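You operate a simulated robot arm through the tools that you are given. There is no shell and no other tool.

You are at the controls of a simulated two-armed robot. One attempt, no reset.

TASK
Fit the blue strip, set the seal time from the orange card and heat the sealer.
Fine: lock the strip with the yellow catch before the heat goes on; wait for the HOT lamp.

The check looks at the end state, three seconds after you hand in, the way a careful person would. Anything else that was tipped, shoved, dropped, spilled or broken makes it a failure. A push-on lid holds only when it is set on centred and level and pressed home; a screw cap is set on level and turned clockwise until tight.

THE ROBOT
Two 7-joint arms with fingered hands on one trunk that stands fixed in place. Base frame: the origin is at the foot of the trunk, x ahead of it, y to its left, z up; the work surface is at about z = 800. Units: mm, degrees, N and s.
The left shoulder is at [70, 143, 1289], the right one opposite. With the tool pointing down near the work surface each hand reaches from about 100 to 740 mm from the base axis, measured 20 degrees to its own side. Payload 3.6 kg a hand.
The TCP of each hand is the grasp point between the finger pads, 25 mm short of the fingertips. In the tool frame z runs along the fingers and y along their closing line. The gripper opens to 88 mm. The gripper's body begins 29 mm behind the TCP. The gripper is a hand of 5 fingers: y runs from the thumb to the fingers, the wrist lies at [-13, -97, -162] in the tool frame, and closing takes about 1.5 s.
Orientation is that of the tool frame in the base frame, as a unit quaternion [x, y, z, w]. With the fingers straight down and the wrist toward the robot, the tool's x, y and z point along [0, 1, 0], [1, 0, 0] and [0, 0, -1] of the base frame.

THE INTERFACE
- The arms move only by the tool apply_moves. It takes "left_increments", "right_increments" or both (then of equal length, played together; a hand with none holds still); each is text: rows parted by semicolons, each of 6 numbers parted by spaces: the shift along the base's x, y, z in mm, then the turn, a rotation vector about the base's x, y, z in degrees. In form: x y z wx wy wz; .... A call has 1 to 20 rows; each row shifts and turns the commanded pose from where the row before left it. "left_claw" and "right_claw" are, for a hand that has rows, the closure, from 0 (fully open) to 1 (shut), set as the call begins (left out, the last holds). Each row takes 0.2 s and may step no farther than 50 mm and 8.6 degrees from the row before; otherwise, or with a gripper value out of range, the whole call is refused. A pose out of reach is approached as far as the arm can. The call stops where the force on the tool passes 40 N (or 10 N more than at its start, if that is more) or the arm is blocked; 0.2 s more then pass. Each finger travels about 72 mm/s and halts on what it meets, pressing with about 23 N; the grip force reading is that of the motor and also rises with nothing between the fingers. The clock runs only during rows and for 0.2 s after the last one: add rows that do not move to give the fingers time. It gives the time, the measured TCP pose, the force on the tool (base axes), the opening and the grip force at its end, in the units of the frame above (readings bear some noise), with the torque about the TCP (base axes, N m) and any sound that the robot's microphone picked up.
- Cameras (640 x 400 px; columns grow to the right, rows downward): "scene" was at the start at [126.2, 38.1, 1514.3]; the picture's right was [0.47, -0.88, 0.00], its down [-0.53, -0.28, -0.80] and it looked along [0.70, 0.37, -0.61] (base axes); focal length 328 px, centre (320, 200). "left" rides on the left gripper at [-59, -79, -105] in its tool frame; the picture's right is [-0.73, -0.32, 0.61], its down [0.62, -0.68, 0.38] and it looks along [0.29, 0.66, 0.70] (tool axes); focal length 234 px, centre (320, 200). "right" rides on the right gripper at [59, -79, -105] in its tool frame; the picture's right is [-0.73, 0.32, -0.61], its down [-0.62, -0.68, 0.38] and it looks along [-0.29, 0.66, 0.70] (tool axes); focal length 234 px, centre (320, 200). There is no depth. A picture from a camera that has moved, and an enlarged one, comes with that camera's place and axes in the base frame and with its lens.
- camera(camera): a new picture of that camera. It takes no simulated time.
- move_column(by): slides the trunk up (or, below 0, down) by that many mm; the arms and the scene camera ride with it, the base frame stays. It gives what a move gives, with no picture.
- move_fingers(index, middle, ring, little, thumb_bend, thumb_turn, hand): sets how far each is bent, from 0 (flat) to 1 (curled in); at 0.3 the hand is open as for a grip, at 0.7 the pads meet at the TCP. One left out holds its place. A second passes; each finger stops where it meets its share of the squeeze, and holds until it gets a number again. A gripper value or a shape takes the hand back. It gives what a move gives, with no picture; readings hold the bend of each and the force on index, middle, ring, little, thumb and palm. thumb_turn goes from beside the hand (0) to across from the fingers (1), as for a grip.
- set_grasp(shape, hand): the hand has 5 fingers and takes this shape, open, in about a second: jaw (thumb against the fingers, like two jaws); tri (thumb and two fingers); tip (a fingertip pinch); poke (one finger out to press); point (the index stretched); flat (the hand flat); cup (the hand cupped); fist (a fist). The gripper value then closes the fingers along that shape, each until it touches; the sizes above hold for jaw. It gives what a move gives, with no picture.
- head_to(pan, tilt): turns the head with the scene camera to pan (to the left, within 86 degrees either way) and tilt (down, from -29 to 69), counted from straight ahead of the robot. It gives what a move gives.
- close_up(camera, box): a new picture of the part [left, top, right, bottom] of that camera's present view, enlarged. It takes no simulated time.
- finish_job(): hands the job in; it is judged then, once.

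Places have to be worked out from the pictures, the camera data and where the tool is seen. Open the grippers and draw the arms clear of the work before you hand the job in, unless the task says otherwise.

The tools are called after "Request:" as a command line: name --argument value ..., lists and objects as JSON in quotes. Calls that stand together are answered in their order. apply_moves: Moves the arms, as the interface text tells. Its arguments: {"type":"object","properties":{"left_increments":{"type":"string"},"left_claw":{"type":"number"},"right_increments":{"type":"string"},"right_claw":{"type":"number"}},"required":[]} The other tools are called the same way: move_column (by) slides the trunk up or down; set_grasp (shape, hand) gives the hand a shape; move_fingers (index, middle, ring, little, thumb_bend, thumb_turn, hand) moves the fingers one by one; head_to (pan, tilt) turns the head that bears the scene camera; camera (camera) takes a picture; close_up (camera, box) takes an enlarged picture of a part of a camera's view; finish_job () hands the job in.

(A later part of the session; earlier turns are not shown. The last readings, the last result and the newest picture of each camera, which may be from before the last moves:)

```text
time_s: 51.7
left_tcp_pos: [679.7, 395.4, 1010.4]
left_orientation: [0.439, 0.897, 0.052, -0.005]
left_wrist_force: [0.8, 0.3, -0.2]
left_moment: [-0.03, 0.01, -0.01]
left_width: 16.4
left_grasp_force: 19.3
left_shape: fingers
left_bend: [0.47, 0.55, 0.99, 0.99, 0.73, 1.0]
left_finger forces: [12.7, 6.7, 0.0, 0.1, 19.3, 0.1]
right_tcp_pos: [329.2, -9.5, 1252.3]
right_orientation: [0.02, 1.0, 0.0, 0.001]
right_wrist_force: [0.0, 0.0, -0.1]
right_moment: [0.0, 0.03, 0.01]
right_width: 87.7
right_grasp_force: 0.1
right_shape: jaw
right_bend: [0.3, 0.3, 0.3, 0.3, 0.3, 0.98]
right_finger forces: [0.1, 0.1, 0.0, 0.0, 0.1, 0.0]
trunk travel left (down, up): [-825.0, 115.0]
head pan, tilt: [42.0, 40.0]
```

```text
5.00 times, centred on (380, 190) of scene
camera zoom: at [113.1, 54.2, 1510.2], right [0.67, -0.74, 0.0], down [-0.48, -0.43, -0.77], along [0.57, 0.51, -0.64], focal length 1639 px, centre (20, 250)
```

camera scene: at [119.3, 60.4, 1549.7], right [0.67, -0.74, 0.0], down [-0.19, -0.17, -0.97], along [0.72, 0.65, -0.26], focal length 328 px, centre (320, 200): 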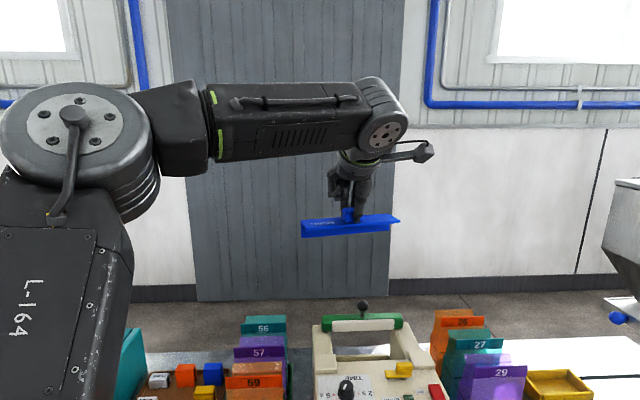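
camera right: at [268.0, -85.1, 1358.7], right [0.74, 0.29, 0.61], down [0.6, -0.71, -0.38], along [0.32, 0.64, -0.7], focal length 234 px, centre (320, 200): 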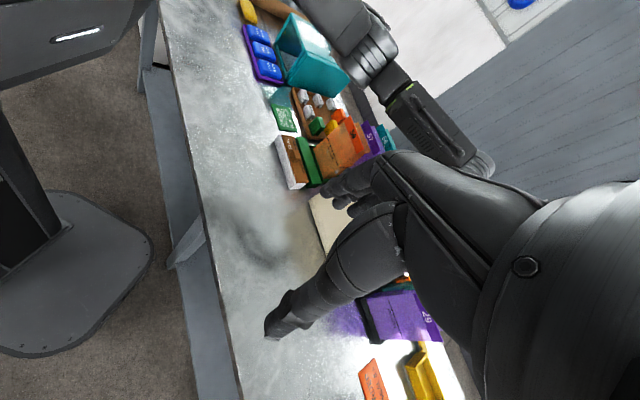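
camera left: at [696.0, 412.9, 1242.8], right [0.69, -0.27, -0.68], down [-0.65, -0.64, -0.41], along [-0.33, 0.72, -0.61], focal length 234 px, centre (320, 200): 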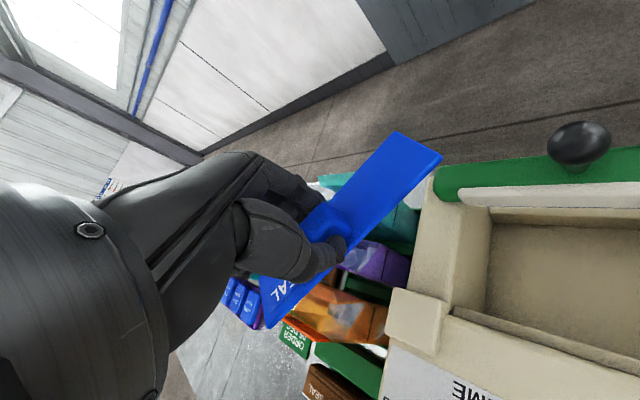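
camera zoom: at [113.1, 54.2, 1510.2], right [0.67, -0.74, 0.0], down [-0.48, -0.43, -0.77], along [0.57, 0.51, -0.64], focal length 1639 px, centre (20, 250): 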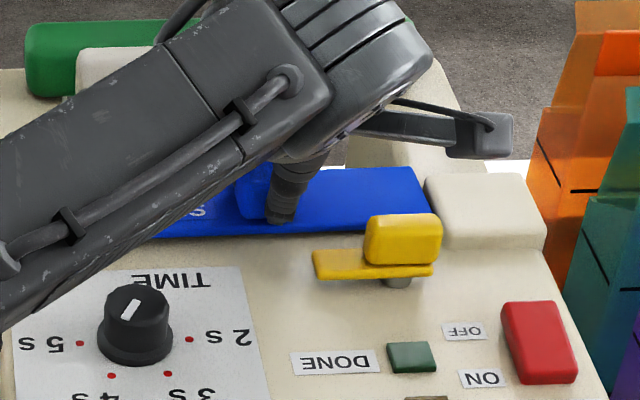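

Still no resistance, with the plate about 7 mm above the panel. I continue by small steps.

Request:
apply_moves --left_increments "0 0 -2 0 0 0; 0 0 -2 0 0 0; 0 0 0 0 0 0"

Request:
apply_moves --left_increments "0 0 -1.5 0 0 0; 0 0 0 0 0 0"

Request:
apply_moves --left_increments "0 0 -1.5 0 0 0; 0 0 0 0 0 0"

Request:
close_up --camera "left" --box '[360, 100, 520, 240]'

Request:
close_up --camera "scene" --box '[350, 165, 440, 225]'

```text
time_s: 52.5
left_tcp_pos: [678.5, 395.7, 1008.7]
left_orientation: [0.438, 0.898, 0.052, -0.005]
left_wrist_force: [0.2, 1.4, 2.6]
left_moment: [0.07, -0.08, -0.01]
left_width: 16.6
left_grasp_force: 20.8
left_shape: fingers
left_bend: [0.47, 0.55, 0.99, 0.99, 0.74, 1.0]
left_finger forces: [13.1, 9.6, 0.0, 0.1, 19.0, 0.0]
right_tcp_pos: [330.4, -9.6, 1252.8]
right_orientation: [0.019, 1.0, 0.0, 0.0]
right_wrist_force: [0.1, -0.7, 0.5]
right_moment: [-0.04, 0.01, 0.03]
right_width: 88.0
right_grasp_force: 0.1
right_shape: jaw
right_bend: [0.3, 0.3, 0.3, 0.3, 0.3, 0.98]
right_finger forces: [0.1, 0.1, 0.0, 0.1, 0.0, 0.1]
trunk travel left (down, up): [-825.0, 115.0]
head pan, tilt: [42.0, 40.0]
```

```text
time_s: 53.1
left_tcp_pos: [676.4, 395.4, 1007.5]
left_orientation: [0.438, 0.897, 0.054, -0.004]
left_wrist_force: [2.4, 1.2, 9.5]
left_moment: [0.22, -0.22, 0.01]
left_width: 16.4
left_grasp_force: 23.7
left_shape: fingers
left_bend: [0.46, 0.54, 0.99, 0.99, 0.74, 1.0]
left_finger forces: [13.3, 14.5, 0.1, 0.0, 18.6, 0.0]
right_tcp_pos: [328.1, -10.3, 1252.8]
right_orientation: [0.02, 1.0, -0.001, 0.001]
right_wrist_force: [0.1, -0.1, 0.1]
right_moment: [0.02, 0.0, -0.02]
right_width: 87.8
right_grasp_force: 0.1
right_shape: jaw
right_bend: [0.3, 0.3, 0.3, 0.3, 0.3, 0.98]
right_finger forces: [0.0, 0.1, 0.0, 0.1, 0.0, 0.0]
trunk travel left (down, up): [-825.0, 115.0]
head pan, tilt: [42.0, 40.0]
```

```text
time_s: 53.7
left_tcp_pos: [676.6, 396.6, 1006.4]
left_orientation: [0.438, 0.897, 0.053, -0.004]
left_wrist_force: [3.5, 2.0, 19.0]
left_moment: [0.44, -0.45, -0.03]
left_width: 16.7
left_grasp_force: 26.6
left_shape: fingers
left_bend: [0.45, 0.53, 0.99, 0.99, 0.74, 1.0]
left_finger forces: [14.4, 20.9, 0.1, 0.0, 17.4, 0.1]
right_tcp_pos: [326.8, -10.4, 1253.1]
right_orientation: [0.021, 1.0, 0.001, 0.0]
right_wrist_force: [0.2, 0.0, 0.8]
right_moment: [0.0, 0.05, 0.02]
right_width: 87.9
right_grasp_force: 0.1
right_shape: jaw
right_bend: [0.3, 0.3, 0.3, 0.3, 0.3, 0.98]
right_finger forces: [0.0, 0.1, 0.0, 0.0, 0.0, 0.0]
trunk travel left (down, up): [-825.0, 115.0]
head pan, tilt: [42.0, 40.0]
```

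```text
2.86 times, centred on (440, 170) of left
camera zoom: at [645.3, 289.0, 1101.0], right [0.22, -0.71, -0.67], down [-0.9, 0.11, -0.41], along [0.37, 0.7, -0.61], focal length 669 px, centre (-23, 286)
```

zoom: 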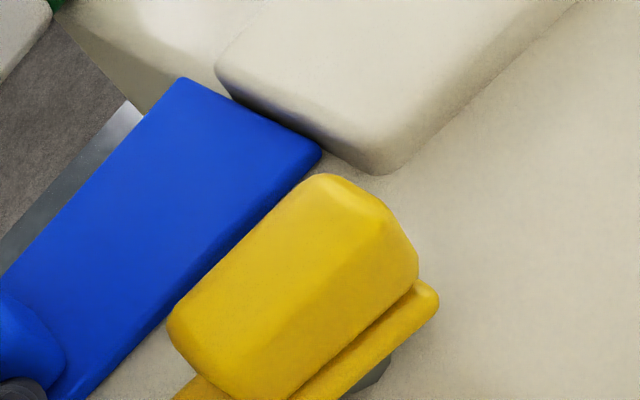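

```text
6.67 times, centred on (395, 195) of scene
camera zoom: at [109.9, 52.3, 1510.7], right [0.67, -0.74, 0.0], down [-0.48, -0.43, -0.77], along [0.57, 0.51, -0.64], focal length 2185 px, centre (-180, 233)
```

zoom: 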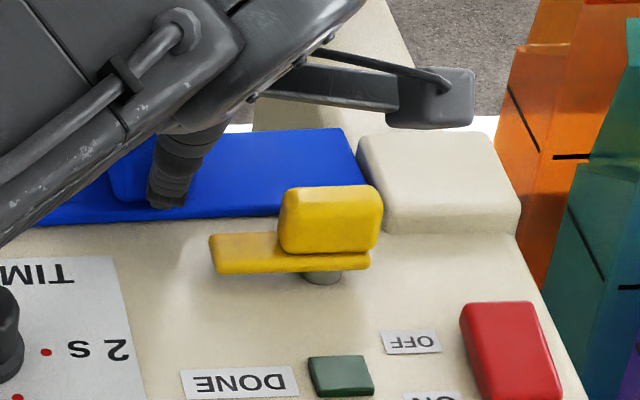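

Contact began near TCP z 1009 and force is now 19 N. I zoom in closely to judge whether the plate is truly flat on the panel or the skirt is resting on the rail.

Request:
close_up --camera "scene" --box '[380, 178, 415, 203]'

Request:
close_up --camera "left" --box '[390, 110, 470, 180]'

Request:
close_up --camera "left" --box '[250, 240, 350, 330]'

Request:
close_up --camera "left" --box '[340, 110, 440, 200]'

```text
16.00 times, centred on (398, 190) of scene
camera zoom: at [109.9, 52.3, 1510.7], right [0.67, -0.74, 0.0], down [-0.48, -0.43, -0.77], along [0.57, 0.51, -0.64], focal length 5245 px, centre (-920, 352)
```

zoom: 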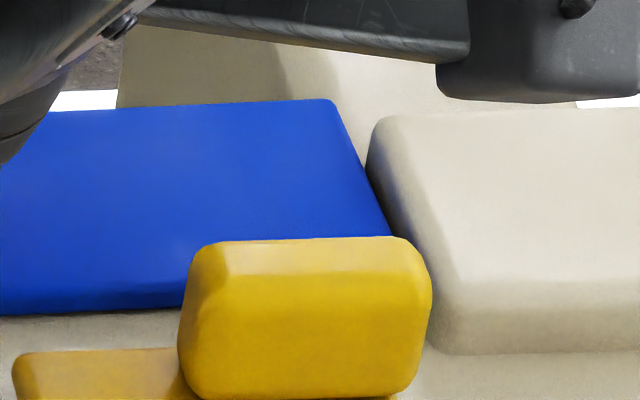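

```text
5.71 times, centred on (430, 145) of left
camera zoom: at [645.3, 289.0, 1101.0], right [0.22, -0.71, -0.67], down [-0.9, 0.11, -0.41], along [0.37, 0.7, -0.61], focal length 1338 px, centre (-309, 514)
```

zoom: 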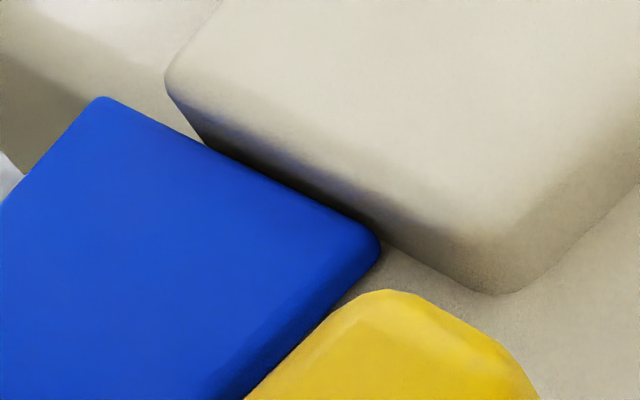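

```text
4.44 times, centred on (300, 285) of left
camera zoom: at [645.3, 289.0, 1101.0], right [0.22, -0.71, -0.67], down [-0.9, 0.11, -0.41], along [0.37, 0.7, -0.61], focal length 1041 px, centre (409, -178)
```

zoom: 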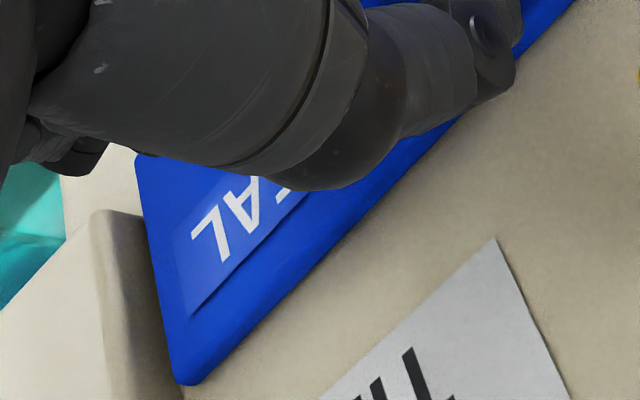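

```text
4.44 times, centred on (390, 155) of left
camera zoom: at [645.3, 289.0, 1101.0], right [0.22, -0.71, -0.67], down [-0.9, 0.11, -0.41], along [0.37, 0.7, -0.61], focal length 1041 px, centre (9, 400)
```

zoom: 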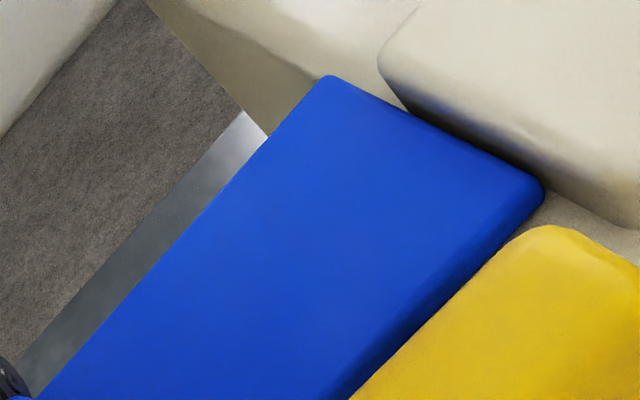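

The plate looks flat and snug between the blocks, but I want to be sure the skirt isn't perched on the rail. I lift 3 mm, shift 4 mm farther back, and compare the contact height.

Request:
apply_moves --left_increments "0 0 4 0 0 0; 2.8 2.8 0 0 0 0; 0 0 0 0 0 0"

Request:
apply_moves --left_increments "0 0 -2 0 0 0; 0 0 0 0 0 0"

Request:
apply_moves --left_increments "0 0 -1.5 0 0 0; 0 0 0 0 0 0"

```text
time_s: 54.5
left_tcp_pos: [680.6, 397.7, 1008.3]
left_orientation: [0.437, 0.898, 0.052, -0.005]
left_wrist_force: [-0.3, -0.4, 0.1]
left_moment: [-0.02, 0.02, -0.01]
left_width: 16.7
left_grasp_force: 20.9
left_shape: fingers
left_bend: [0.46, 0.55, 0.99, 0.99, 0.74, 0.99]
left_finger forces: [12.9, 8.0, 0.0, 0.1, 20.5, 0.0]
right_tcp_pos: [329.9, -9.3, 1252.6]
right_orientation: [0.021, 1.0, 0.0, -0.001]
right_wrist_force: [-0.1, 0.2, 0.7]
right_moment: [-0.03, 0.03, -0.02]
right_width: 88.1
right_grasp_force: 0.1
right_shape: jaw
right_bend: [0.3, 0.3, 0.3, 0.3, 0.3, 0.98]
right_finger forces: [0.0, 0.0, 0.0, 0.0, 0.0, 0.1]
trunk travel left (down, up): [-825.0, 115.0]
head pan, tilt: [42.0, 40.0]
```

```text
time_s: 55.1
left_tcp_pos: [680.3, 398.4, 1007.7]
left_orientation: [0.438, 0.897, 0.053, -0.003]
left_wrist_force: [1.0, 2.1, 6.5]
left_moment: [0.15, -0.11, 0.02]
left_width: 16.5
left_grasp_force: 23.1
left_shape: fingers
left_bend: [0.45, 0.55, 0.99, 0.99, 0.74, 0.99]
left_finger forces: [13.8, 13.1, 0.1, 0.0, 19.5, 0.0]
right_tcp_pos: [329.0, -9.1, 1251.8]
right_orientation: [0.02, 1.0, 0.0, 0.001]
right_wrist_force: [0.1, -1.0, 0.7]
right_moment: [0.01, 0.01, 0.01]
right_width: 87.6
right_grasp_force: 0.0
right_shape: jaw
right_bend: [0.3, 0.3, 0.3, 0.3, 0.3, 0.98]
right_finger forces: [0.0, 0.0, 0.0, 0.1, 0.0, 0.1]
trunk travel left (down, up): [-825.0, 115.0]
head pan, tilt: [42.0, 40.0]
```

```text
time_s: 55.7
left_tcp_pos: [679.3, 399.1, 1006.8]
left_orientation: [0.438, 0.897, 0.053, -0.002]
left_wrist_force: [2.7, 2.6, 15.6]
left_moment: [0.34, -0.32, -0.01]
left_width: 16.7
left_grasp_force: 25.3
left_shape: fingers
left_bend: [0.45, 0.54, 0.99, 0.99, 0.75, 1.0]
left_finger forces: [15.0, 18.5, 0.0, 0.0, 18.6, 0.0]
right_tcp_pos: [327.7, -11.3, 1253.1]
right_orientation: [0.02, 1.0, 0.0, 0.001]
right_wrist_force: [0.6, -0.8, 0.1]
right_moment: [0.02, -0.02, 0.0]
right_width: 88.0
right_grasp_force: 0.1
right_shape: jaw
right_bend: [0.3, 0.3, 0.3, 0.3, 0.3, 0.98]
right_finger forces: [0.0, 0.0, 0.0, 0.0, 0.0, 0.0]
trunk travel left (down, up): [-825.0, 115.0]
head pan, tilt: [42.0, 40.0]
```

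The contact height is unchanged, so the plate is resting on the panel, with pressure near its rear edge. Now I ease the load and draw the strip toward me in small steps until the skirt meets a stop.

Request:
apply_moves --left_increments "0 0 1.5 0 0 0; -1.41 -1.41 0 0 0 0; -1.41 -1.41 0 0 0 0; 0 0 0 0 0 0"

Request:
apply_moves --left_increments "-1.41 -1.41 0 0 0 0; 0 0 0 0 0 0"

Request:
apply_moves --left_increments "-1.41 -1.41 0 0 0 0; 0 0 0 0 0 0"

Request:
apply_moves --left_increments "-1.41 -1.41 0 0 0 0; 0 0 0 0 0 0"

```text
time_s: 56.7
left_tcp_pos: [678.0, 397.8, 1007.0]
left_orientation: [0.438, 0.898, 0.053, -0.004]
left_wrist_force: [8.3, 6.7, 13.5]
left_moment: [0.47, -0.39, 0.02]
left_width: 17.2
left_grasp_force: 26.7
left_shape: fingers
left_bend: [0.43, 0.52, 0.99, 0.99, 0.75, 1.0]
left_finger forces: [16.8, 21.2, 0.0, 0.0, 14.8, 0.0]
right_tcp_pos: [329.7, -9.2, 1251.9]
right_orientation: [0.02, 1.0, 0.0, 0.0]
right_wrist_force: [0.6, -0.6, -0.3]
right_moment: [0.0, 0.01, 0.05]
right_width: 87.9
right_grasp_force: 0.0
right_shape: jaw
right_bend: [0.3, 0.3, 0.3, 0.3, 0.3, 0.98]
right_finger forces: [0.1, 0.1, 0.0, 0.1, 0.0, 0.0]
trunk travel left (down, up): [-825.0, 115.0]
head pan, tilt: [42.0, 40.0]
```

```text
time_s: 57.3
left_tcp_pos: [674.9, 394.9, 1007.5]
left_orientation: [0.438, 0.897, 0.054, -0.004]
left_wrist_force: [8.5, 8.7, 15.9]
left_moment: [0.6, -0.52, 0.02]
left_width: 17.1
left_grasp_force: 27.5
left_shape: fingers
left_bend: [0.42, 0.51, 0.99, 0.99, 0.75, 1.0]
left_finger forces: [17.3, 24.5, 0.0, 0.0, 13.4, 0.0]
right_tcp_pos: [328.6, -9.1, 1252.8]
right_orientation: [0.02, 1.0, 0.0, 0.0]
right_wrist_force: [-0.6, 0.7, -1.3]
right_moment: [-0.01, -0.01, -0.04]
right_width: 87.9
right_grasp_force: 0.1
right_shape: jaw
right_bend: [0.3, 0.3, 0.3, 0.3, 0.3, 0.98]
right_finger forces: [0.0, 0.0, 0.0, 0.1, 0.0, 0.0]
trunk travel left (down, up): [-825.0, 115.0]
head pan, tilt: [42.0, 40.0]
```

```text
time_s: 57.9
left_tcp_pos: [675.1, 393.0, 1006.8]
left_orientation: [0.437, 0.898, 0.053, -0.003]
left_wrist_force: [9.7, 8.6, 16.2]
left_moment: [0.63, -0.49, -0.02]
left_width: 17.0
left_grasp_force: 28.3
left_shape: fingers
left_bend: [0.42, 0.51, 0.99, 0.99, 0.75, 1.0]
left_finger forces: [17.5, 25.6, 0.0, 0.0, 13.0, 0.1]
right_tcp_pos: [329.2, -8.8, 1252.0]
right_orientation: [0.02, 1.0, -0.001, 0.0]
right_wrist_force: [0.0, -0.2, -0.5]
right_moment: [-0.01, 0.0, 0.0]
right_width: 88.3
right_grasp_force: 0.1
right_shape: jaw
right_bend: [0.3, 0.3, 0.3, 0.3, 0.3, 0.98]
right_finger forces: [0.0, 0.1, 0.0, 0.1, 0.1, 0.0]
trunk travel left (down, up): [-825.0, 115.0]
head pan, tilt: [42.0, 40.0]
```

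```text
time_s: 58.5
left_tcp_pos: [673.8, 391.3, 1007.5]
left_orientation: [0.437, 0.898, 0.053, -0.004]
left_wrist_force: [9.5, 9.6, 17.3]
left_moment: [0.62, -0.56, -0.03]
left_width: 17.1
left_grasp_force: 28.3
left_shape: fingers
left_bend: [0.42, 0.5, 0.99, 0.99, 0.75, 1.0]
left_finger forces: [17.1, 26.0, 0.1, 0.0, 13.4, 0.0]
right_tcp_pos: [327.8, -9.2, 1254.0]
right_orientation: [0.02, 1.0, 0.0, 0.0]
right_wrist_force: [-0.9, -0.4, 0.3]
right_moment: [0.0, -0.02, 0.03]
right_width: 87.8
right_grasp_force: 0.1
right_shape: jaw
right_bend: [0.3, 0.3, 0.3, 0.3, 0.3, 0.98]
right_finger forces: [0.0, 0.1, 0.0, 0.1, 0.0, 0.0]
trunk travel left (down, up): [-825.0, 115.0]
head pan, tilt: [42.0, 40.0]
```

The strip drags with a lot of friction under the load. I lift slightly to unload it before pulling on.

Request:
apply_moves --left_increments "0 0 1.5 0 0 0; 0 0 1.5 0 0 0; 0 0 0 0 0 0"

Request:
close_up --camera "left" --box '[340, 90, 500, 220]'

Request:
close_up --camera "scene" --box '[350, 165, 440, 225]'

```text
time_s: 59.3
left_tcp_pos: [673.0, 390.9, 1008.2]
left_orientation: [0.438, 0.897, 0.051, -0.005]
left_wrist_force: [0.9, 2.4, 2.0]
left_moment: [0.08, -0.06, -0.03]
left_width: 17.2
left_grasp_force: 21.9
left_shape: fingers
left_bend: [0.44, 0.53, 0.99, 0.99, 0.75, 1.0]
left_finger forces: [13.5, 11.8, 0.1, 0.0, 19.6, 0.0]
right_tcp_pos: [329.1, -9.2, 1252.6]
right_orientation: [0.02, 1.0, 0.001, 0.0]
right_wrist_force: [-0.3, -0.4, -0.1]
right_moment: [-0.01, -0.02, 0.01]
right_width: 87.8
right_grasp_force: 0.0
right_shape: jaw
right_bend: [0.3, 0.3, 0.3, 0.3, 0.3, 0.98]
right_finger forces: [0.0, 0.1, 0.0, 0.0, 0.0, 0.0]
trunk travel left (down, up): [-825.0, 115.0]
head pan, tilt: [42.0, 40.0]
```

```text
3.08 times, centred on (420, 155) of left
camera zoom: at [643.0, 285.8, 1102.3], right [0.21, -0.71, -0.67], down [-0.91, 0.11, -0.41], along [0.36, 0.7, -0.62], focal length 720 px, centre (12, 338)
```

zoom: 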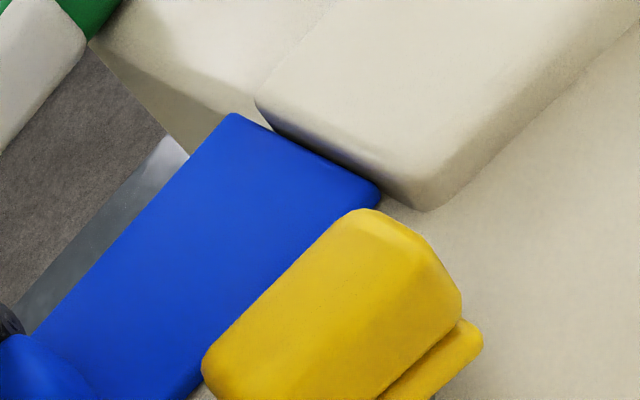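

```text
6.67 times, centred on (395, 195) of scene
camera zoom: at [112.8, 54.2, 1510.1], right [0.67, -0.74, 0.0], down [-0.48, -0.43, -0.77], along [0.57, 0.51, -0.64], focal length 2185 px, centre (-180, 233)
```

zoom: 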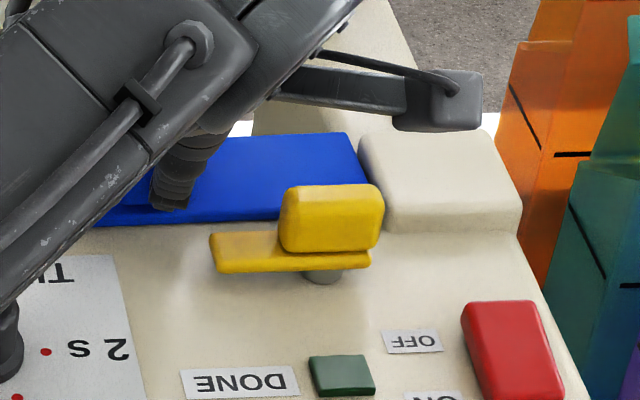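

The strip's far edge still stands about 8 mm past the block's far face, so it isn't against its stop yet. I raise 1 mm to take the weight and keep drawing it in.

Request:
apply_moves --left_increments "0 0 1 0 0 0; -1.41 -1.41 0 0 0 0; 0 0 0 0 0 0"

Request:
apply_moves --left_increments "-1.41 -1.41 0 0 0 0; 0 0 0 0 0 0"

Request:
apply_moves --left_increments "-1.41 -1.41 0 0 0 0; 0 0 0 0 0 0"

Request:
close_up --camera "left" --box '[340, 90, 500, 220]'

```text
time_s: 60.1
left_tcp_pos: [671.9, 390.5, 1011.2]
left_orientation: [0.438, 0.897, 0.052, -0.005]
left_wrist_force: [-1.8, -0.1, -0.5]
left_moment: [0.03, 0.05, 0.01]
left_width: 16.7
left_grasp_force: 22.2
left_shape: fingers
left_bend: [0.44, 0.54, 0.99, 0.99, 0.75, 1.0]
left_finger forces: [13.2, 9.7, 0.0, 0.0, 20.6, 0.0]
right_tcp_pos: [330.2, -9.2, 1251.4]
right_orientation: [0.02, 1.0, 0.0, 0.0]
right_wrist_force: [0.8, 0.2, -0.1]
right_moment: [0.0, 0.06, 0.0]
right_width: 87.7
right_grasp_force: 0.0
right_shape: jaw
right_bend: [0.3, 0.3, 0.3, 0.3, 0.3, 0.98]
right_finger forces: [0.1, 0.1, 0.0, 0.0, 0.1, 0.0]
trunk travel left (down, up): [-825.0, 115.0]
head pan, tilt: [42.0, 40.0]
```

```text
time_s: 60.7
left_tcp_pos: [671.1, 389.2, 1010.4]
left_orientation: [0.437, 0.898, 0.052, -0.004]
left_wrist_force: [-0.3, 0.9, -0.3]
left_moment: [0.05, -0.01, 0.01]
left_width: 17.0
left_grasp_force: 20.9
left_shape: fingers
left_bend: [0.44, 0.54, 0.99, 0.99, 0.75, 0.99]
left_finger forces: [13.4, 9.7, 0.0, 0.0, 20.4, 0.0]
right_tcp_pos: [331.4, -9.3, 1251.4]
right_orientation: [0.02, 1.0, -0.001, 0.0]
right_wrist_force: [0.9, 0.3, 0.0]
right_moment: [0.0, -0.03, 0.04]
right_width: 88.0
right_grasp_force: 0.1
right_shape: jaw
right_bend: [0.3, 0.3, 0.3, 0.3, 0.3, 0.98]
right_finger forces: [0.0, 0.0, 0.0, 0.0, 0.1, 0.0]
trunk travel left (down, up): [-825.0, 115.0]
head pan, tilt: [42.0, 40.0]
```

```text
time_s: 61.3
left_tcp_pos: [670.9, 388.1, 1009.2]
left_orientation: [0.438, 0.898, 0.052, -0.004]
left_wrist_force: [0.0, 0.6, -0.8]
left_moment: [0.04, -0.02, -0.04]
left_width: 16.9
left_grasp_force: 22.3
left_shape: fingers
left_bend: [0.44, 0.54, 0.99, 0.99, 0.75, 1.0]
left_finger forces: [12.9, 10.5, 0.1, 0.0, 20.4, 0.0]
right_tcp_pos: [329.5, -9.8, 1252.2]
right_orientation: [0.021, 1.0, -0.001, 0.0]
right_wrist_force: [0.3, -0.1, 0.8]
right_moment: [-0.01, 0.0, -0.01]
right_width: 87.8
right_grasp_force: 0.1
right_shape: jaw
right_bend: [0.3, 0.3, 0.3, 0.3, 0.3, 0.98]
right_finger forces: [0.1, 0.0, 0.0, 0.1, 0.0, 0.0]
trunk travel left (down, up): [-825.0, 115.0]
head pan, tilt: [42.0, 40.0]
```

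```text
3.08 times, centred on (420, 155) of left
camera zoom: at [639.3, 282.2, 1104.5], right [0.22, -0.71, -0.67], down [-0.91, 0.11, -0.41], along [0.36, 0.7, -0.62], focal length 720 px, centre (12, 338)
```

zoom: 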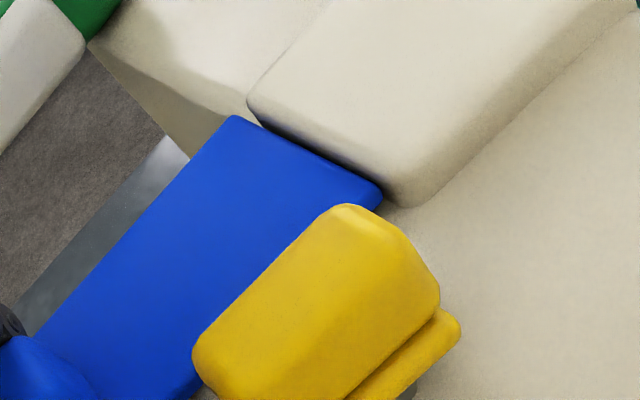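

No stop yet; the strip moved 5 mm with no load. I continue in 2 mm steps and watch for a pull-back force.

Request:
apply_moves --left_increments "-1.41 -1.41 0 0 0 0; 0 0 0 0 0 0"

Request:
apply_moves --left_increments "-1.41 -1.41 0 0 0 0; 0 0 0 0 0 0"

Request:
apply_moves --left_increments "-1.41 -1.41 0 0 0 0; 0 0 0 0 0 0"

Request:
close_up --camera "left" --box '[340, 90, 500, 220]'

Request:
close_up --camera "scene" --box '[350, 165, 440, 225]'

```text
time_s: 61.9
left_tcp_pos: [668.7, 387.1, 1010.0]
left_orientation: [0.439, 0.897, 0.052, -0.004]
left_wrist_force: [0.6, 1.1, -0.4]
left_moment: [0.03, -0.03, -0.05]
left_width: 16.7
left_grasp_force: 22.0
left_shape: fingers
left_bend: [0.45, 0.54, 0.99, 0.99, 0.75, 1.0]
left_finger forces: [12.7, 11.7, 0.0, 0.1, 20.3, 0.0]
right_tcp_pos: [329.9, -10.5, 1252.1]
right_orientation: [0.02, 1.0, -0.001, 0.001]
right_wrist_force: [-0.3, -0.1, -0.6]
right_moment: [0.02, -0.02, -0.02]
right_width: 88.0
right_grasp_force: 0.0
right_shape: jaw
right_bend: [0.3, 0.3, 0.3, 0.3, 0.3, 0.98]
right_finger forces: [0.0, 0.0, 0.0, 0.0, 0.1, 0.1]
trunk travel left (down, up): [-825.0, 115.0]
head pan, tilt: [42.0, 40.0]
```

```text
time_s: 62.5
left_tcp_pos: [667.6, 385.1, 1011.4]
left_orientation: [0.438, 0.897, 0.052, -0.004]
left_wrist_force: [1.2, 3.5, -0.7]
left_moment: [0.18, -0.1, -0.03]
left_width: 16.8
left_grasp_force: 21.9
left_shape: fingers
left_bend: [0.44, 0.53, 0.99, 0.99, 0.75, 1.0]
left_finger forces: [12.8, 13.6, 0.0, 0.0, 17.8, 0.1]
right_tcp_pos: [329.6, -7.7, 1251.5]
right_orientation: [0.02, 1.0, -0.001, 0.0]
right_wrist_force: [-0.1, -0.1, -0.3]
right_moment: [0.03, 0.0, 0.01]
right_width: 87.8
right_grasp_force: 0.2
right_shape: jaw
right_bend: [0.3, 0.3, 0.3, 0.3, 0.3, 0.98]
right_finger forces: [0.0, 0.1, 0.1, 0.0, 0.1, 0.0]
trunk travel left (down, up): [-825.0, 115.0]
head pan, tilt: [42.0, 40.0]
```

```text
time_s: 63.1
left_tcp_pos: [666.9, 385.3, 1009.8]
left_orientation: [0.437, 0.898, 0.051, -0.005]
left_wrist_force: [5.8, 5.8, 1.2]
left_moment: [0.32, -0.2, -0.02]
left_width: 16.9
left_grasp_force: 23.4
left_shape: fingers
left_bend: [0.44, 0.53, 0.99, 0.99, 0.75, 1.0]
left_finger forces: [14.8, 15.9, 0.0, 0.1, 15.1, 0.0]
right_tcp_pos: [331.5, -8.2, 1252.3]
right_orientation: [0.02, 1.0, -0.001, -0.001]
right_wrist_force: [0.0, 0.0, -0.6]
right_moment: [0.01, 0.01, 0.01]
right_width: 88.1
right_grasp_force: 0.0
right_shape: jaw
right_bend: [0.3, 0.3, 0.3, 0.3, 0.3, 0.98]
right_finger forces: [0.0, 0.0, 0.0, 0.0, 0.1, 0.0]
trunk travel left (down, up): [-825.0, 115.0]
head pan, tilt: [42.0, 40.0]
```

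```text
3.08 times, centred on (420, 155) of left
camera zoom: at [636.2, 279.5, 1103.9], right [0.22, -0.71, -0.67], down [-0.91, 0.11, -0.41], along [0.36, 0.7, -0.62], focal length 720 px, centre (12, 338)
```

zoom: 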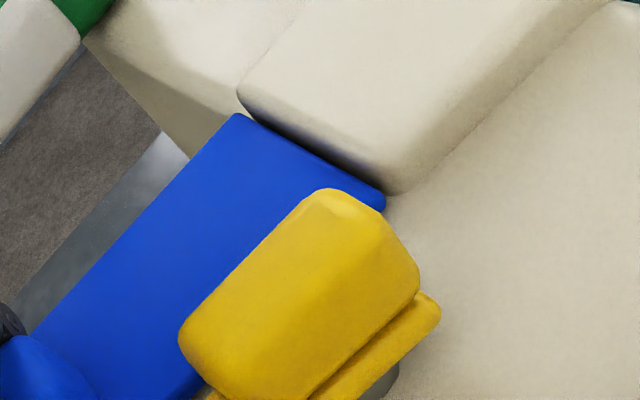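

```text
6.67 times, centred on (395, 195) of scene
camera zoom: at [114.7, 55.6, 1510.1], right [0.67, -0.74, 0.0], down [-0.48, -0.43, -0.76], along [0.57, 0.51, -0.64], focal length 2185 px, centre (-180, 233)
```

zoom: 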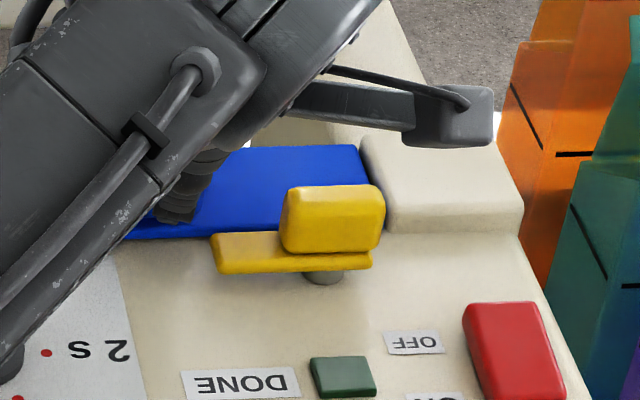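

A stop is met: about 8 N back-push with no vertical load, and the strip's far edge is now flush with the blocks. I press it down gently to seat it.

Request:
apply_moves --left_increments "0 0 -1.5 0 0 0; 0 0 -1 0 0 0; 0 0 0 0 0 0"

Request:
apply_moves --left_increments "0 0 -1.5 0 0 0; 0 0 0 0 0 0"

Request:
close_up --camera "left" --box '[340, 90, 500, 220]'

Request:
close_up --camera "left" --box '[230, 240, 350, 340]'

```text
time_s: 63.9
left_tcp_pos: [665.8, 384.3, 1009.6]
left_orientation: [0.437, 0.898, 0.052, -0.005]
left_wrist_force: [7.7, 7.3, 9.2]
left_moment: [0.54, -0.42, 0.01]
left_width: 16.9
left_grasp_force: 25.2
left_shape: fingers
left_bend: [0.44, 0.52, 0.99, 0.99, 0.75, 1.0]
left_finger forces: [15.3, 21.9, 0.1, 0.0, 13.9, 0.0]
right_tcp_pos: [329.6, -8.4, 1252.2]
right_orientation: [0.02, 1.0, -0.001, 0.0]
right_wrist_force: [0.2, 0.3, -0.1]
right_moment: [0.01, 0.01, -0.02]
right_width: 87.8
right_grasp_force: 0.1
right_shape: jaw
right_bend: [0.3, 0.3, 0.3, 0.3, 0.3, 0.98]
right_finger forces: [0.0, 0.1, 0.0, 0.1, 0.1, 0.0]
trunk travel left (down, up): [-825.0, 115.0]
head pan, tilt: [42.0, 40.0]
```

```text
time_s: 64.5
left_tcp_pos: [665.8, 385.3, 1007.9]
left_orientation: [0.439, 0.897, 0.054, -0.003]
left_wrist_force: [8.7, 8.1, 15.6]
left_moment: [0.59, -0.52, 0.0]
left_width: 17.2
left_grasp_force: 27.7
left_shape: fingers
left_bend: [0.42, 0.51, 0.99, 0.99, 0.75, 1.0]
left_finger forces: [16.7, 25.2, 0.1, 0.0, 13.7, 0.1]
right_tcp_pos: [329.5, -9.9, 1252.9]
right_orientation: [0.021, 1.0, -0.001, 0.0]
right_wrist_force: [0.5, -0.3, 0.3]
right_moment: [-0.01, 0.0, -0.02]
right_width: 87.8
right_grasp_force: 0.0
right_shape: jaw
right_bend: [0.3, 0.3, 0.3, 0.3, 0.3, 0.98]
right_finger forces: [0.0, 0.0, 0.0, 0.0, 0.1, 0.1]
trunk travel left (down, up): [-825.0, 115.0]
head pan, tilt: [42.0, 40.0]
```

```text
3.08 times, centred on (420, 155) of left
camera zoom: at [634.5, 278.5, 1101.6], right [0.22, -0.71, -0.67], down [-0.9, 0.11, -0.41], along [0.37, 0.7, -0.62], focal length 720 px, centre (12, 338)
```

zoom: 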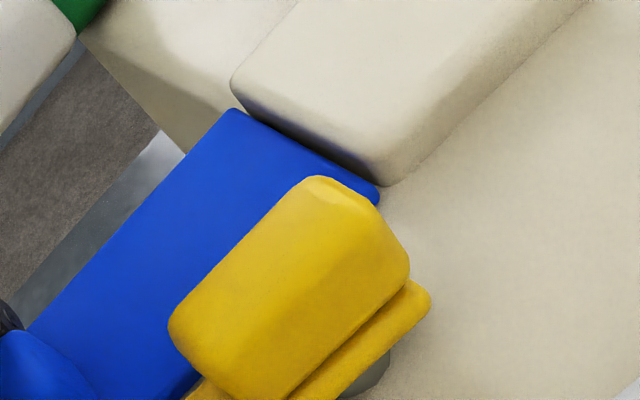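

```text
4.00 times, centred on (290, 290) of left
camera zoom: at [634.5, 278.5, 1101.6], right [0.22, -0.71, -0.67], down [-0.9, 0.11, -0.41], along [0.37, 0.7, -0.62], focal length 937 px, centre (440, -160)
```

zoom: 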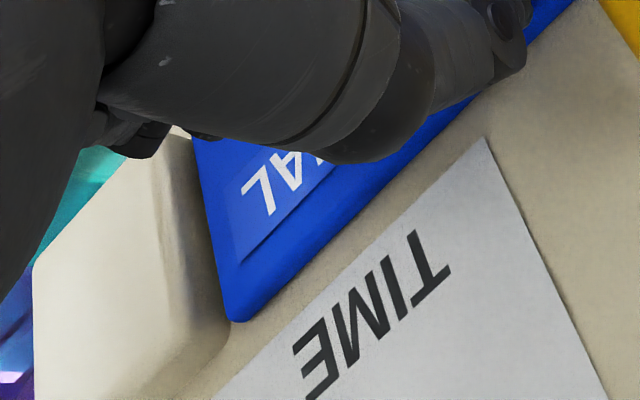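

The strip is seated between the blocks and against its stop. I ease the load, then open the fingers to release the knob.

Request:
apply_moves --left_increments "0.7 0.7 1.5 0 0 0; 0 0 0 0 0 0"

Request:
move_fingers --hand "left" --index 0.38 --middle 0.4 --thumb_bend 0.62

Request:
close_up --camera "left" --box '[240, 120, 500, 320]'

```text
time_s: 65.1
left_tcp_pos: [665.8, 383.9, 1008.2]
left_orientation: [0.439, 0.897, 0.052, -0.005]
left_wrist_force: [6.1, 4.9, 10.0]
left_moment: [0.33, -0.3, -0.02]
left_width: 17.0
left_grasp_force: 25.0
left_shape: fingers
left_bend: [0.43, 0.51, 0.99, 0.99, 0.75, 1.0]
left_finger forces: [15.3, 18.5, 0.0, 0.1, 15.9, 0.0]
right_tcp_pos: [330.4, -8.1, 1252.1]
right_orientation: [0.02, 1.0, -0.001, 0.0]
right_wrist_force: [0.1, 0.3, -0.1]
right_moment: [-0.03, -0.04, 0.01]
right_width: 87.6
right_grasp_force: 0.0
right_shape: jaw
right_bend: [0.3, 0.3, 0.3, 0.3, 0.3, 0.98]
right_finger forces: [0.0, 0.0, 0.0, 0.0, 0.1, 0.2]
trunk travel left (down, up): [-825.0, 115.0]
head pan, tilt: [42.0, 40.0]
```

```text
time_s: 66.1
left_tcp_pos: [666.1, 385.0, 1007.0]
left_orientation: [0.438, 0.897, 0.052, -0.004]
left_wrist_force: [0.1, -0.3, -0.1]
left_moment: [-0.01, 0.0, 0.0]
left_width: 41.2
left_grasp_force: 0.0
left_shape: fingers
left_bend: [0.38, 0.4, 0.99, 0.99, 0.62, 1.0]
left_finger forces: [0.1, 0.1, 0.1, 0.0, 0.0, 0.1]
right_tcp_pos: [330.0, -9.6, 1252.3]
right_orientation: [0.02, 1.0, -0.001, 0.0]
right_wrist_force: [-0.4, -0.7, -0.1]
right_moment: [0.02, 0.0, 0.02]
right_width: 88.0
right_grasp_force: 0.1
right_shape: jaw
right_bend: [0.3, 0.3, 0.3, 0.3, 0.3, 0.98]
right_finger forces: [0.0, 0.0, 0.0, 0.1, 0.0, 0.0]
trunk travel left (down, up): [-825.0, 115.0]
head pan, tilt: [42.0, 40.0]
```

```text
2.00 times, centred on (370, 220) of left
camera zoom: at [635.6, 278.9, 1101.8], right [0.22, -0.71, -0.67], down [-0.91, 0.11, -0.41], along [0.36, 0.7, -0.62], focal length 468 px, centre (220, 160)
```

zoom: 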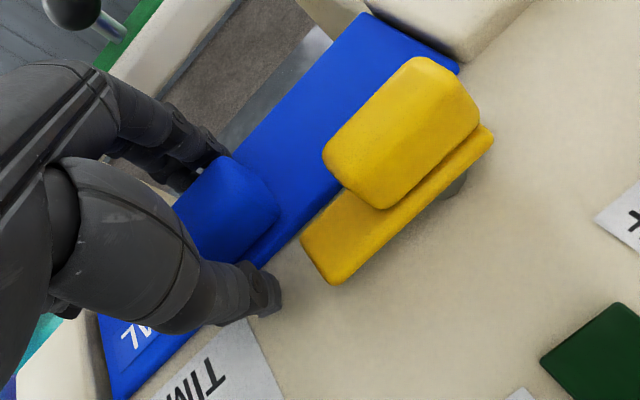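

Released cleanly with zero forces. I raise the hand straight up and then inspect the seated strip.

Request:
apply_moves --left_increments "0 0 10 0 0 0; 0 0 20 0 0 0; 0 0 40 0 0 0; -10 10 40 0 0 0; -30 20 30 0 0 0; -40 25 0 0 0 0; 0 0 0 0 0 0"

Request:
camera --camera "left"

Request:
close_up --camera "scene" --box '[310, 150, 450, 250]'

Request:
close_up --camera "left" --box '[400, 100, 640, 300]'

```text
time_s: 67.7
left_tcp_pos: [585.8, 439.2, 1146.6]
left_orientation: [0.438, 0.898, 0.051, -0.005]
left_wrist_force: [0.7, 0.0, 0.0]
left_moment: [-0.03, -0.02, -0.04]
left_width: 40.9
left_grasp_force: 0.0
left_shape: fingers
left_bend: [0.38, 0.4, 0.99, 0.99, 0.62, 1.0]
left_finger forces: [0.0, 0.1, 0.0, 0.1, 0.1, 0.0]
right_tcp_pos: [329.8, -10.6, 1251.7]
right_orientation: [0.02, 1.0, 0.0, -0.001]
right_wrist_force: [0.5, -0.1, 0.4]
right_moment: [0.0, 0.01, -0.01]
right_width: 87.8
right_grasp_force: 0.1
right_shape: jaw
right_bend: [0.3, 0.3, 0.3, 0.3, 0.3, 0.98]
right_finger forces: [0.0, 0.0, 0.0, 0.1, 0.0, 0.1]
trunk travel left (down, up): [-825.0, 115.0]
head pan, tilt: [42.0, 40.0]
```

```text
taken
camera left: at [555.0, 333.4, 1241.5], right [0.22, -0.71, -0.67], down [-0.91, 0.11, -0.41], along [0.36, 0.7, -0.62], focal length 234 px, centre (320, 200)
```

left: 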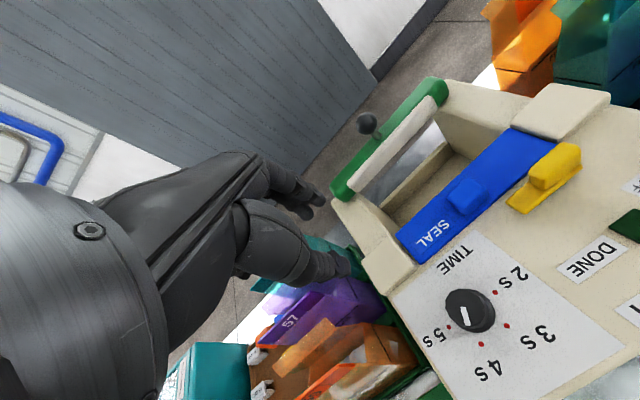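

```text
4.00 times, centred on (380, 200) of scene
camera zoom: at [113.5, 53.9, 1510.2], right [0.67, -0.74, 0.0], down [-0.48, -0.43, -0.77], along [0.57, 0.51, -0.64], focal length 1311 px, centre (80, 200)
```

zoom: 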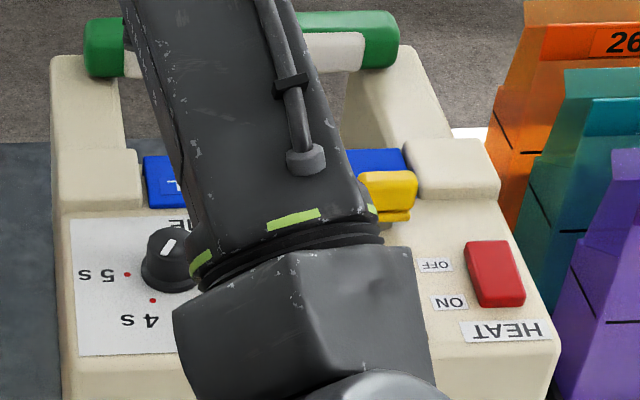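

```text
2.00 times, centred on (520, 200) of left
camera zoom: at [555.0, 333.4, 1241.5], right [0.22, -0.71, -0.67], down [-0.91, 0.11, -0.41], along [0.36, 0.7, -0.62], focal length 468 px, centre (-80, 200)
```

zoom: 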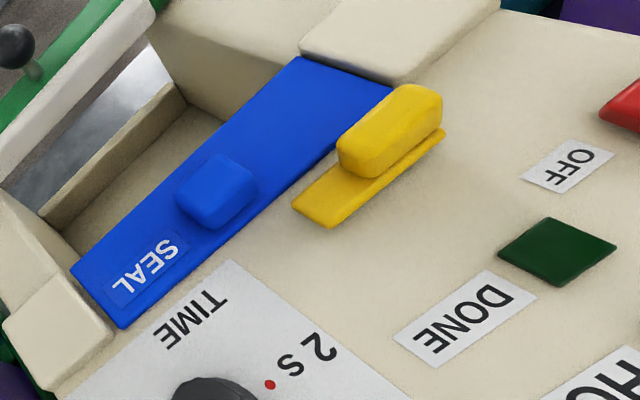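

The strip sits neatly between the blocks. I zoom in on both ends to verify it is level and aligned.

Request:
close_up --camera "left" --box '[380, 200, 480, 280]'

Request:
close_up --camera "left" --box '[490, 100, 600, 190]'

```text
5.00 times, centred on (430, 240) of left
camera zoom: at [555.0, 333.4, 1241.5], right [0.22, -0.71, -0.67], down [-0.91, 0.11, -0.41], along [0.36, 0.7, -0.62], focal length 1171 px, centre (-230, 0)
```

zoom: 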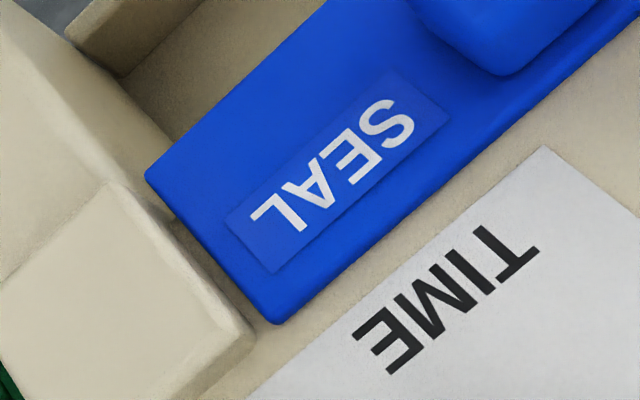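

```text
4.44 times, centred on (545, 145) of left
camera zoom: at [555.0, 333.4, 1241.5], right [0.22, -0.71, -0.67], down [-0.91, 0.11, -0.41], along [0.36, 0.7, -0.62], focal length 1041 px, centre (-680, 444)
```

zoom: 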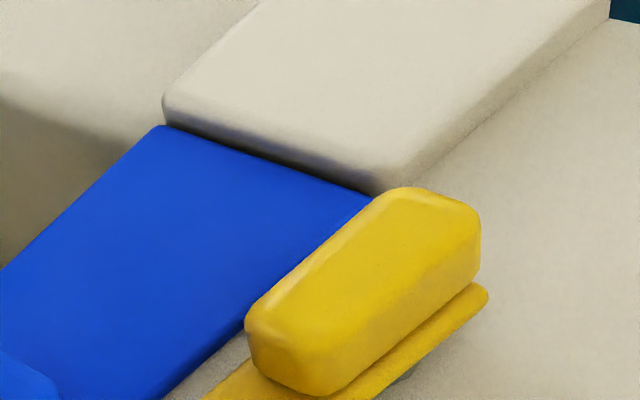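

The strip is seated with a few mm of end clearance. Next is the catch: its pivot is at about (699, 329), under its handle, and it must turn 90° clockwise seen from above. I restore the hand's upright orientation and test in the air that the wrist can make that turn.

Request:
apply_moves --left_increments "5 -5 10 -2.03 0.57 1.57; 5 -5 10 -2.03 0.57 1.57; 5 -5 5 -2.03 0.57 1.57; 10 -10 0 0 0 2.3; 25 -25 0 0 0 0; 25 -25 0 0 0 0; 25 -25 -20 0 0 0; 12.9 -10.2 -20 0 0 0; 0 0 0 0 0 0"

Request:
apply_moves --left_increments "0 0 0 0 0 -8.2; 0 0 0 0 0 -8.2; 0 0 0 0 0 -8.2; 0 0 0 0 0 -8.2; 0 0 0 0 0 -8.2; 0 0 0 0 0 -8.2; 0 0 0 0 0 -8.2; 0 0 0 0 0 -8.2; 0 0 0 0 0 -8.2; 0 0 0 0 0 -8.2; 0 0 0 0 0 -8.2; 0 0 0 0 0 0"

Request:
camera --camera "left"

Request:
camera --camera "scene"

```text
time_s: 69.7
left_tcp_pos: [698.3, 329.6, 1132.0]
left_orientation: [0.384, 0.924, -0.002, 0.004]
left_wrist_force: [0.1, 0.2, -0.3]
left_moment: [0.0, -0.01, -0.01]
left_width: 41.1
left_grasp_force: 0.0
left_shape: fingers
left_bend: [0.38, 0.4, 0.99, 0.99, 0.62, 1.0]
left_finger forces: [0.0, 0.1, 0.0, 0.0, 0.0, 0.0]
right_tcp_pos: [328.8, -9.6, 1253.1]
right_orientation: [0.02, 1.0, -0.001, 0.0]
right_wrist_force: [0.3, 0.3, 0.4]
right_moment: [0.02, -0.01, -0.01]
right_width: 87.8
right_grasp_force: 0.0
right_shape: jaw
right_bend: [0.3, 0.3, 0.3, 0.3, 0.3, 0.98]
right_finger forces: [0.0, 0.0, 0.0, 0.0, 0.0, 0.1]
trunk travel left (down, up): [-825.0, 115.0]
head pan, tilt: [42.0, 40.0]
```

```text
time_s: 72.3
left_tcp_pos: [696.8, 326.5, 1134.0]
left_orientation: [0.925, 0.38, -0.004, 0.001]
left_wrist_force: [-0.9, -1.0, 0.3]
left_moment: [0.03, 0.0, 0.0]
left_width: 41.1
left_grasp_force: 0.1
left_shape: fingers
left_bend: [0.38, 0.4, 0.99, 0.99, 0.62, 1.0]
left_finger forces: [0.0, 0.0, 0.0, 0.0, 0.0, 0.1]
left hand out of reach, approached as far as the arm can: row 11
right_tcp_pos: [329.4, -10.0, 1251.8]
right_orientation: [0.02, 1.0, 0.0, 0.0]
right_wrist_force: [0.9, 0.3, 0.1]
right_moment: [0.02, 0.01, 0.03]
right_width: 87.9
right_grasp_force: 0.1
right_shape: jaw
right_bend: [0.3, 0.3, 0.3, 0.3, 0.3, 0.98]
right_finger forces: [0.0, 0.0, 0.2, 0.0, 0.1, 0.1]
trunk travel left (down, up): [-825.0, 115.0]
head pan, tilt: [42.0, 40.0]
```

```text
taken
camera left: at [598.8, 341.4, 1238.9], right [-0.75, -0.28, -0.6], down [-0.04, 0.92, -0.39], along [0.66, -0.27, -0.7], focal length 234 px, centre (320, 200)
```

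left: 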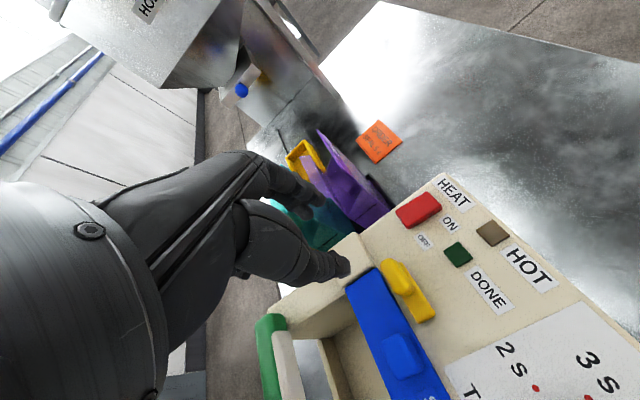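

```text
taken
camera scene: at [113.0, 53.2, 1510.3], right [0.67, -0.74, 0.0], down [-0.48, -0.43, -0.77], along [0.57, 0.51, -0.64], focal length 328 px, centre (320, 200)
```

scene: 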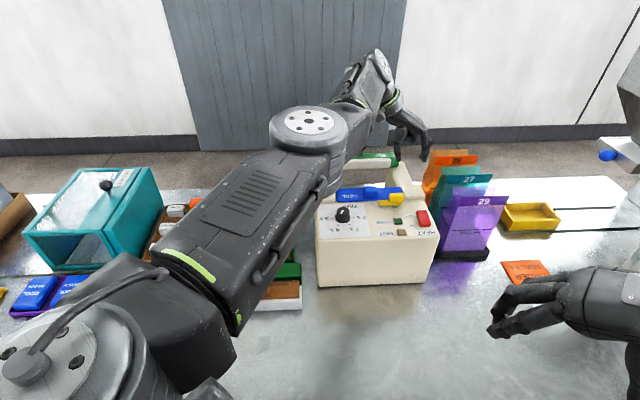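

The wrist can make the full turn. This viewpoint also shows the catch and strip from another side, so I zoom in to refine the handle's position.

Request:
close_up --camera "left" --box '[330, 220, 480, 400]'

Request:
close_up --camera "scene" --box '[320, 170, 440, 250]'

```text
2.22 times, centred on (405, 310) of left
camera zoom: at [598.8, 341.4, 1238.9], right [-0.75, -0.28, -0.6], down [-0.04, 0.92, -0.39], along [0.66, -0.27, -0.7], focal length 520 px, centre (131, -44)
```

zoom: 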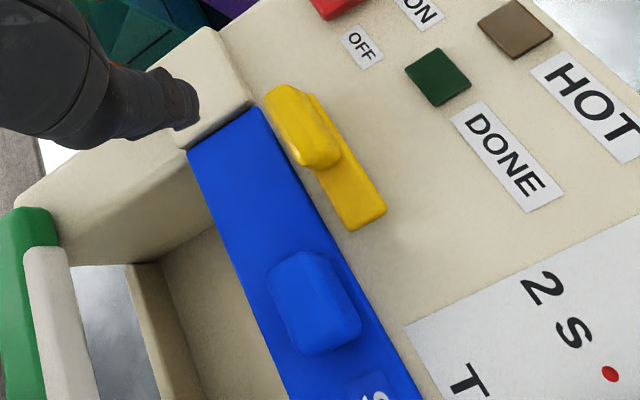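

```text
5.00 times, centred on (380, 210) of scene
camera zoom: at [113.0, 53.2, 1510.3], right [0.67, -0.74, 0.0], down [-0.48, -0.43, -0.77], along [0.57, 0.51, -0.64], focal length 1639 px, centre (20, 150)
```

zoom: 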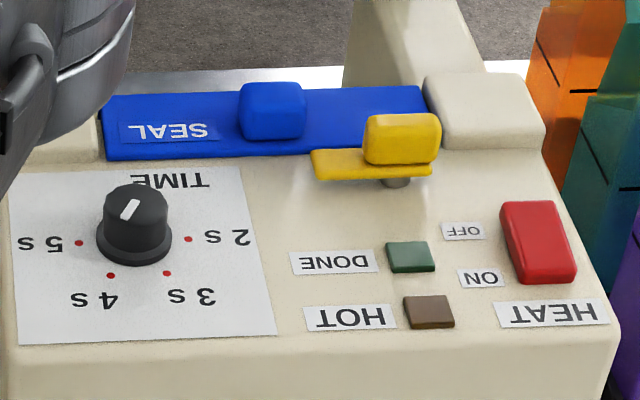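

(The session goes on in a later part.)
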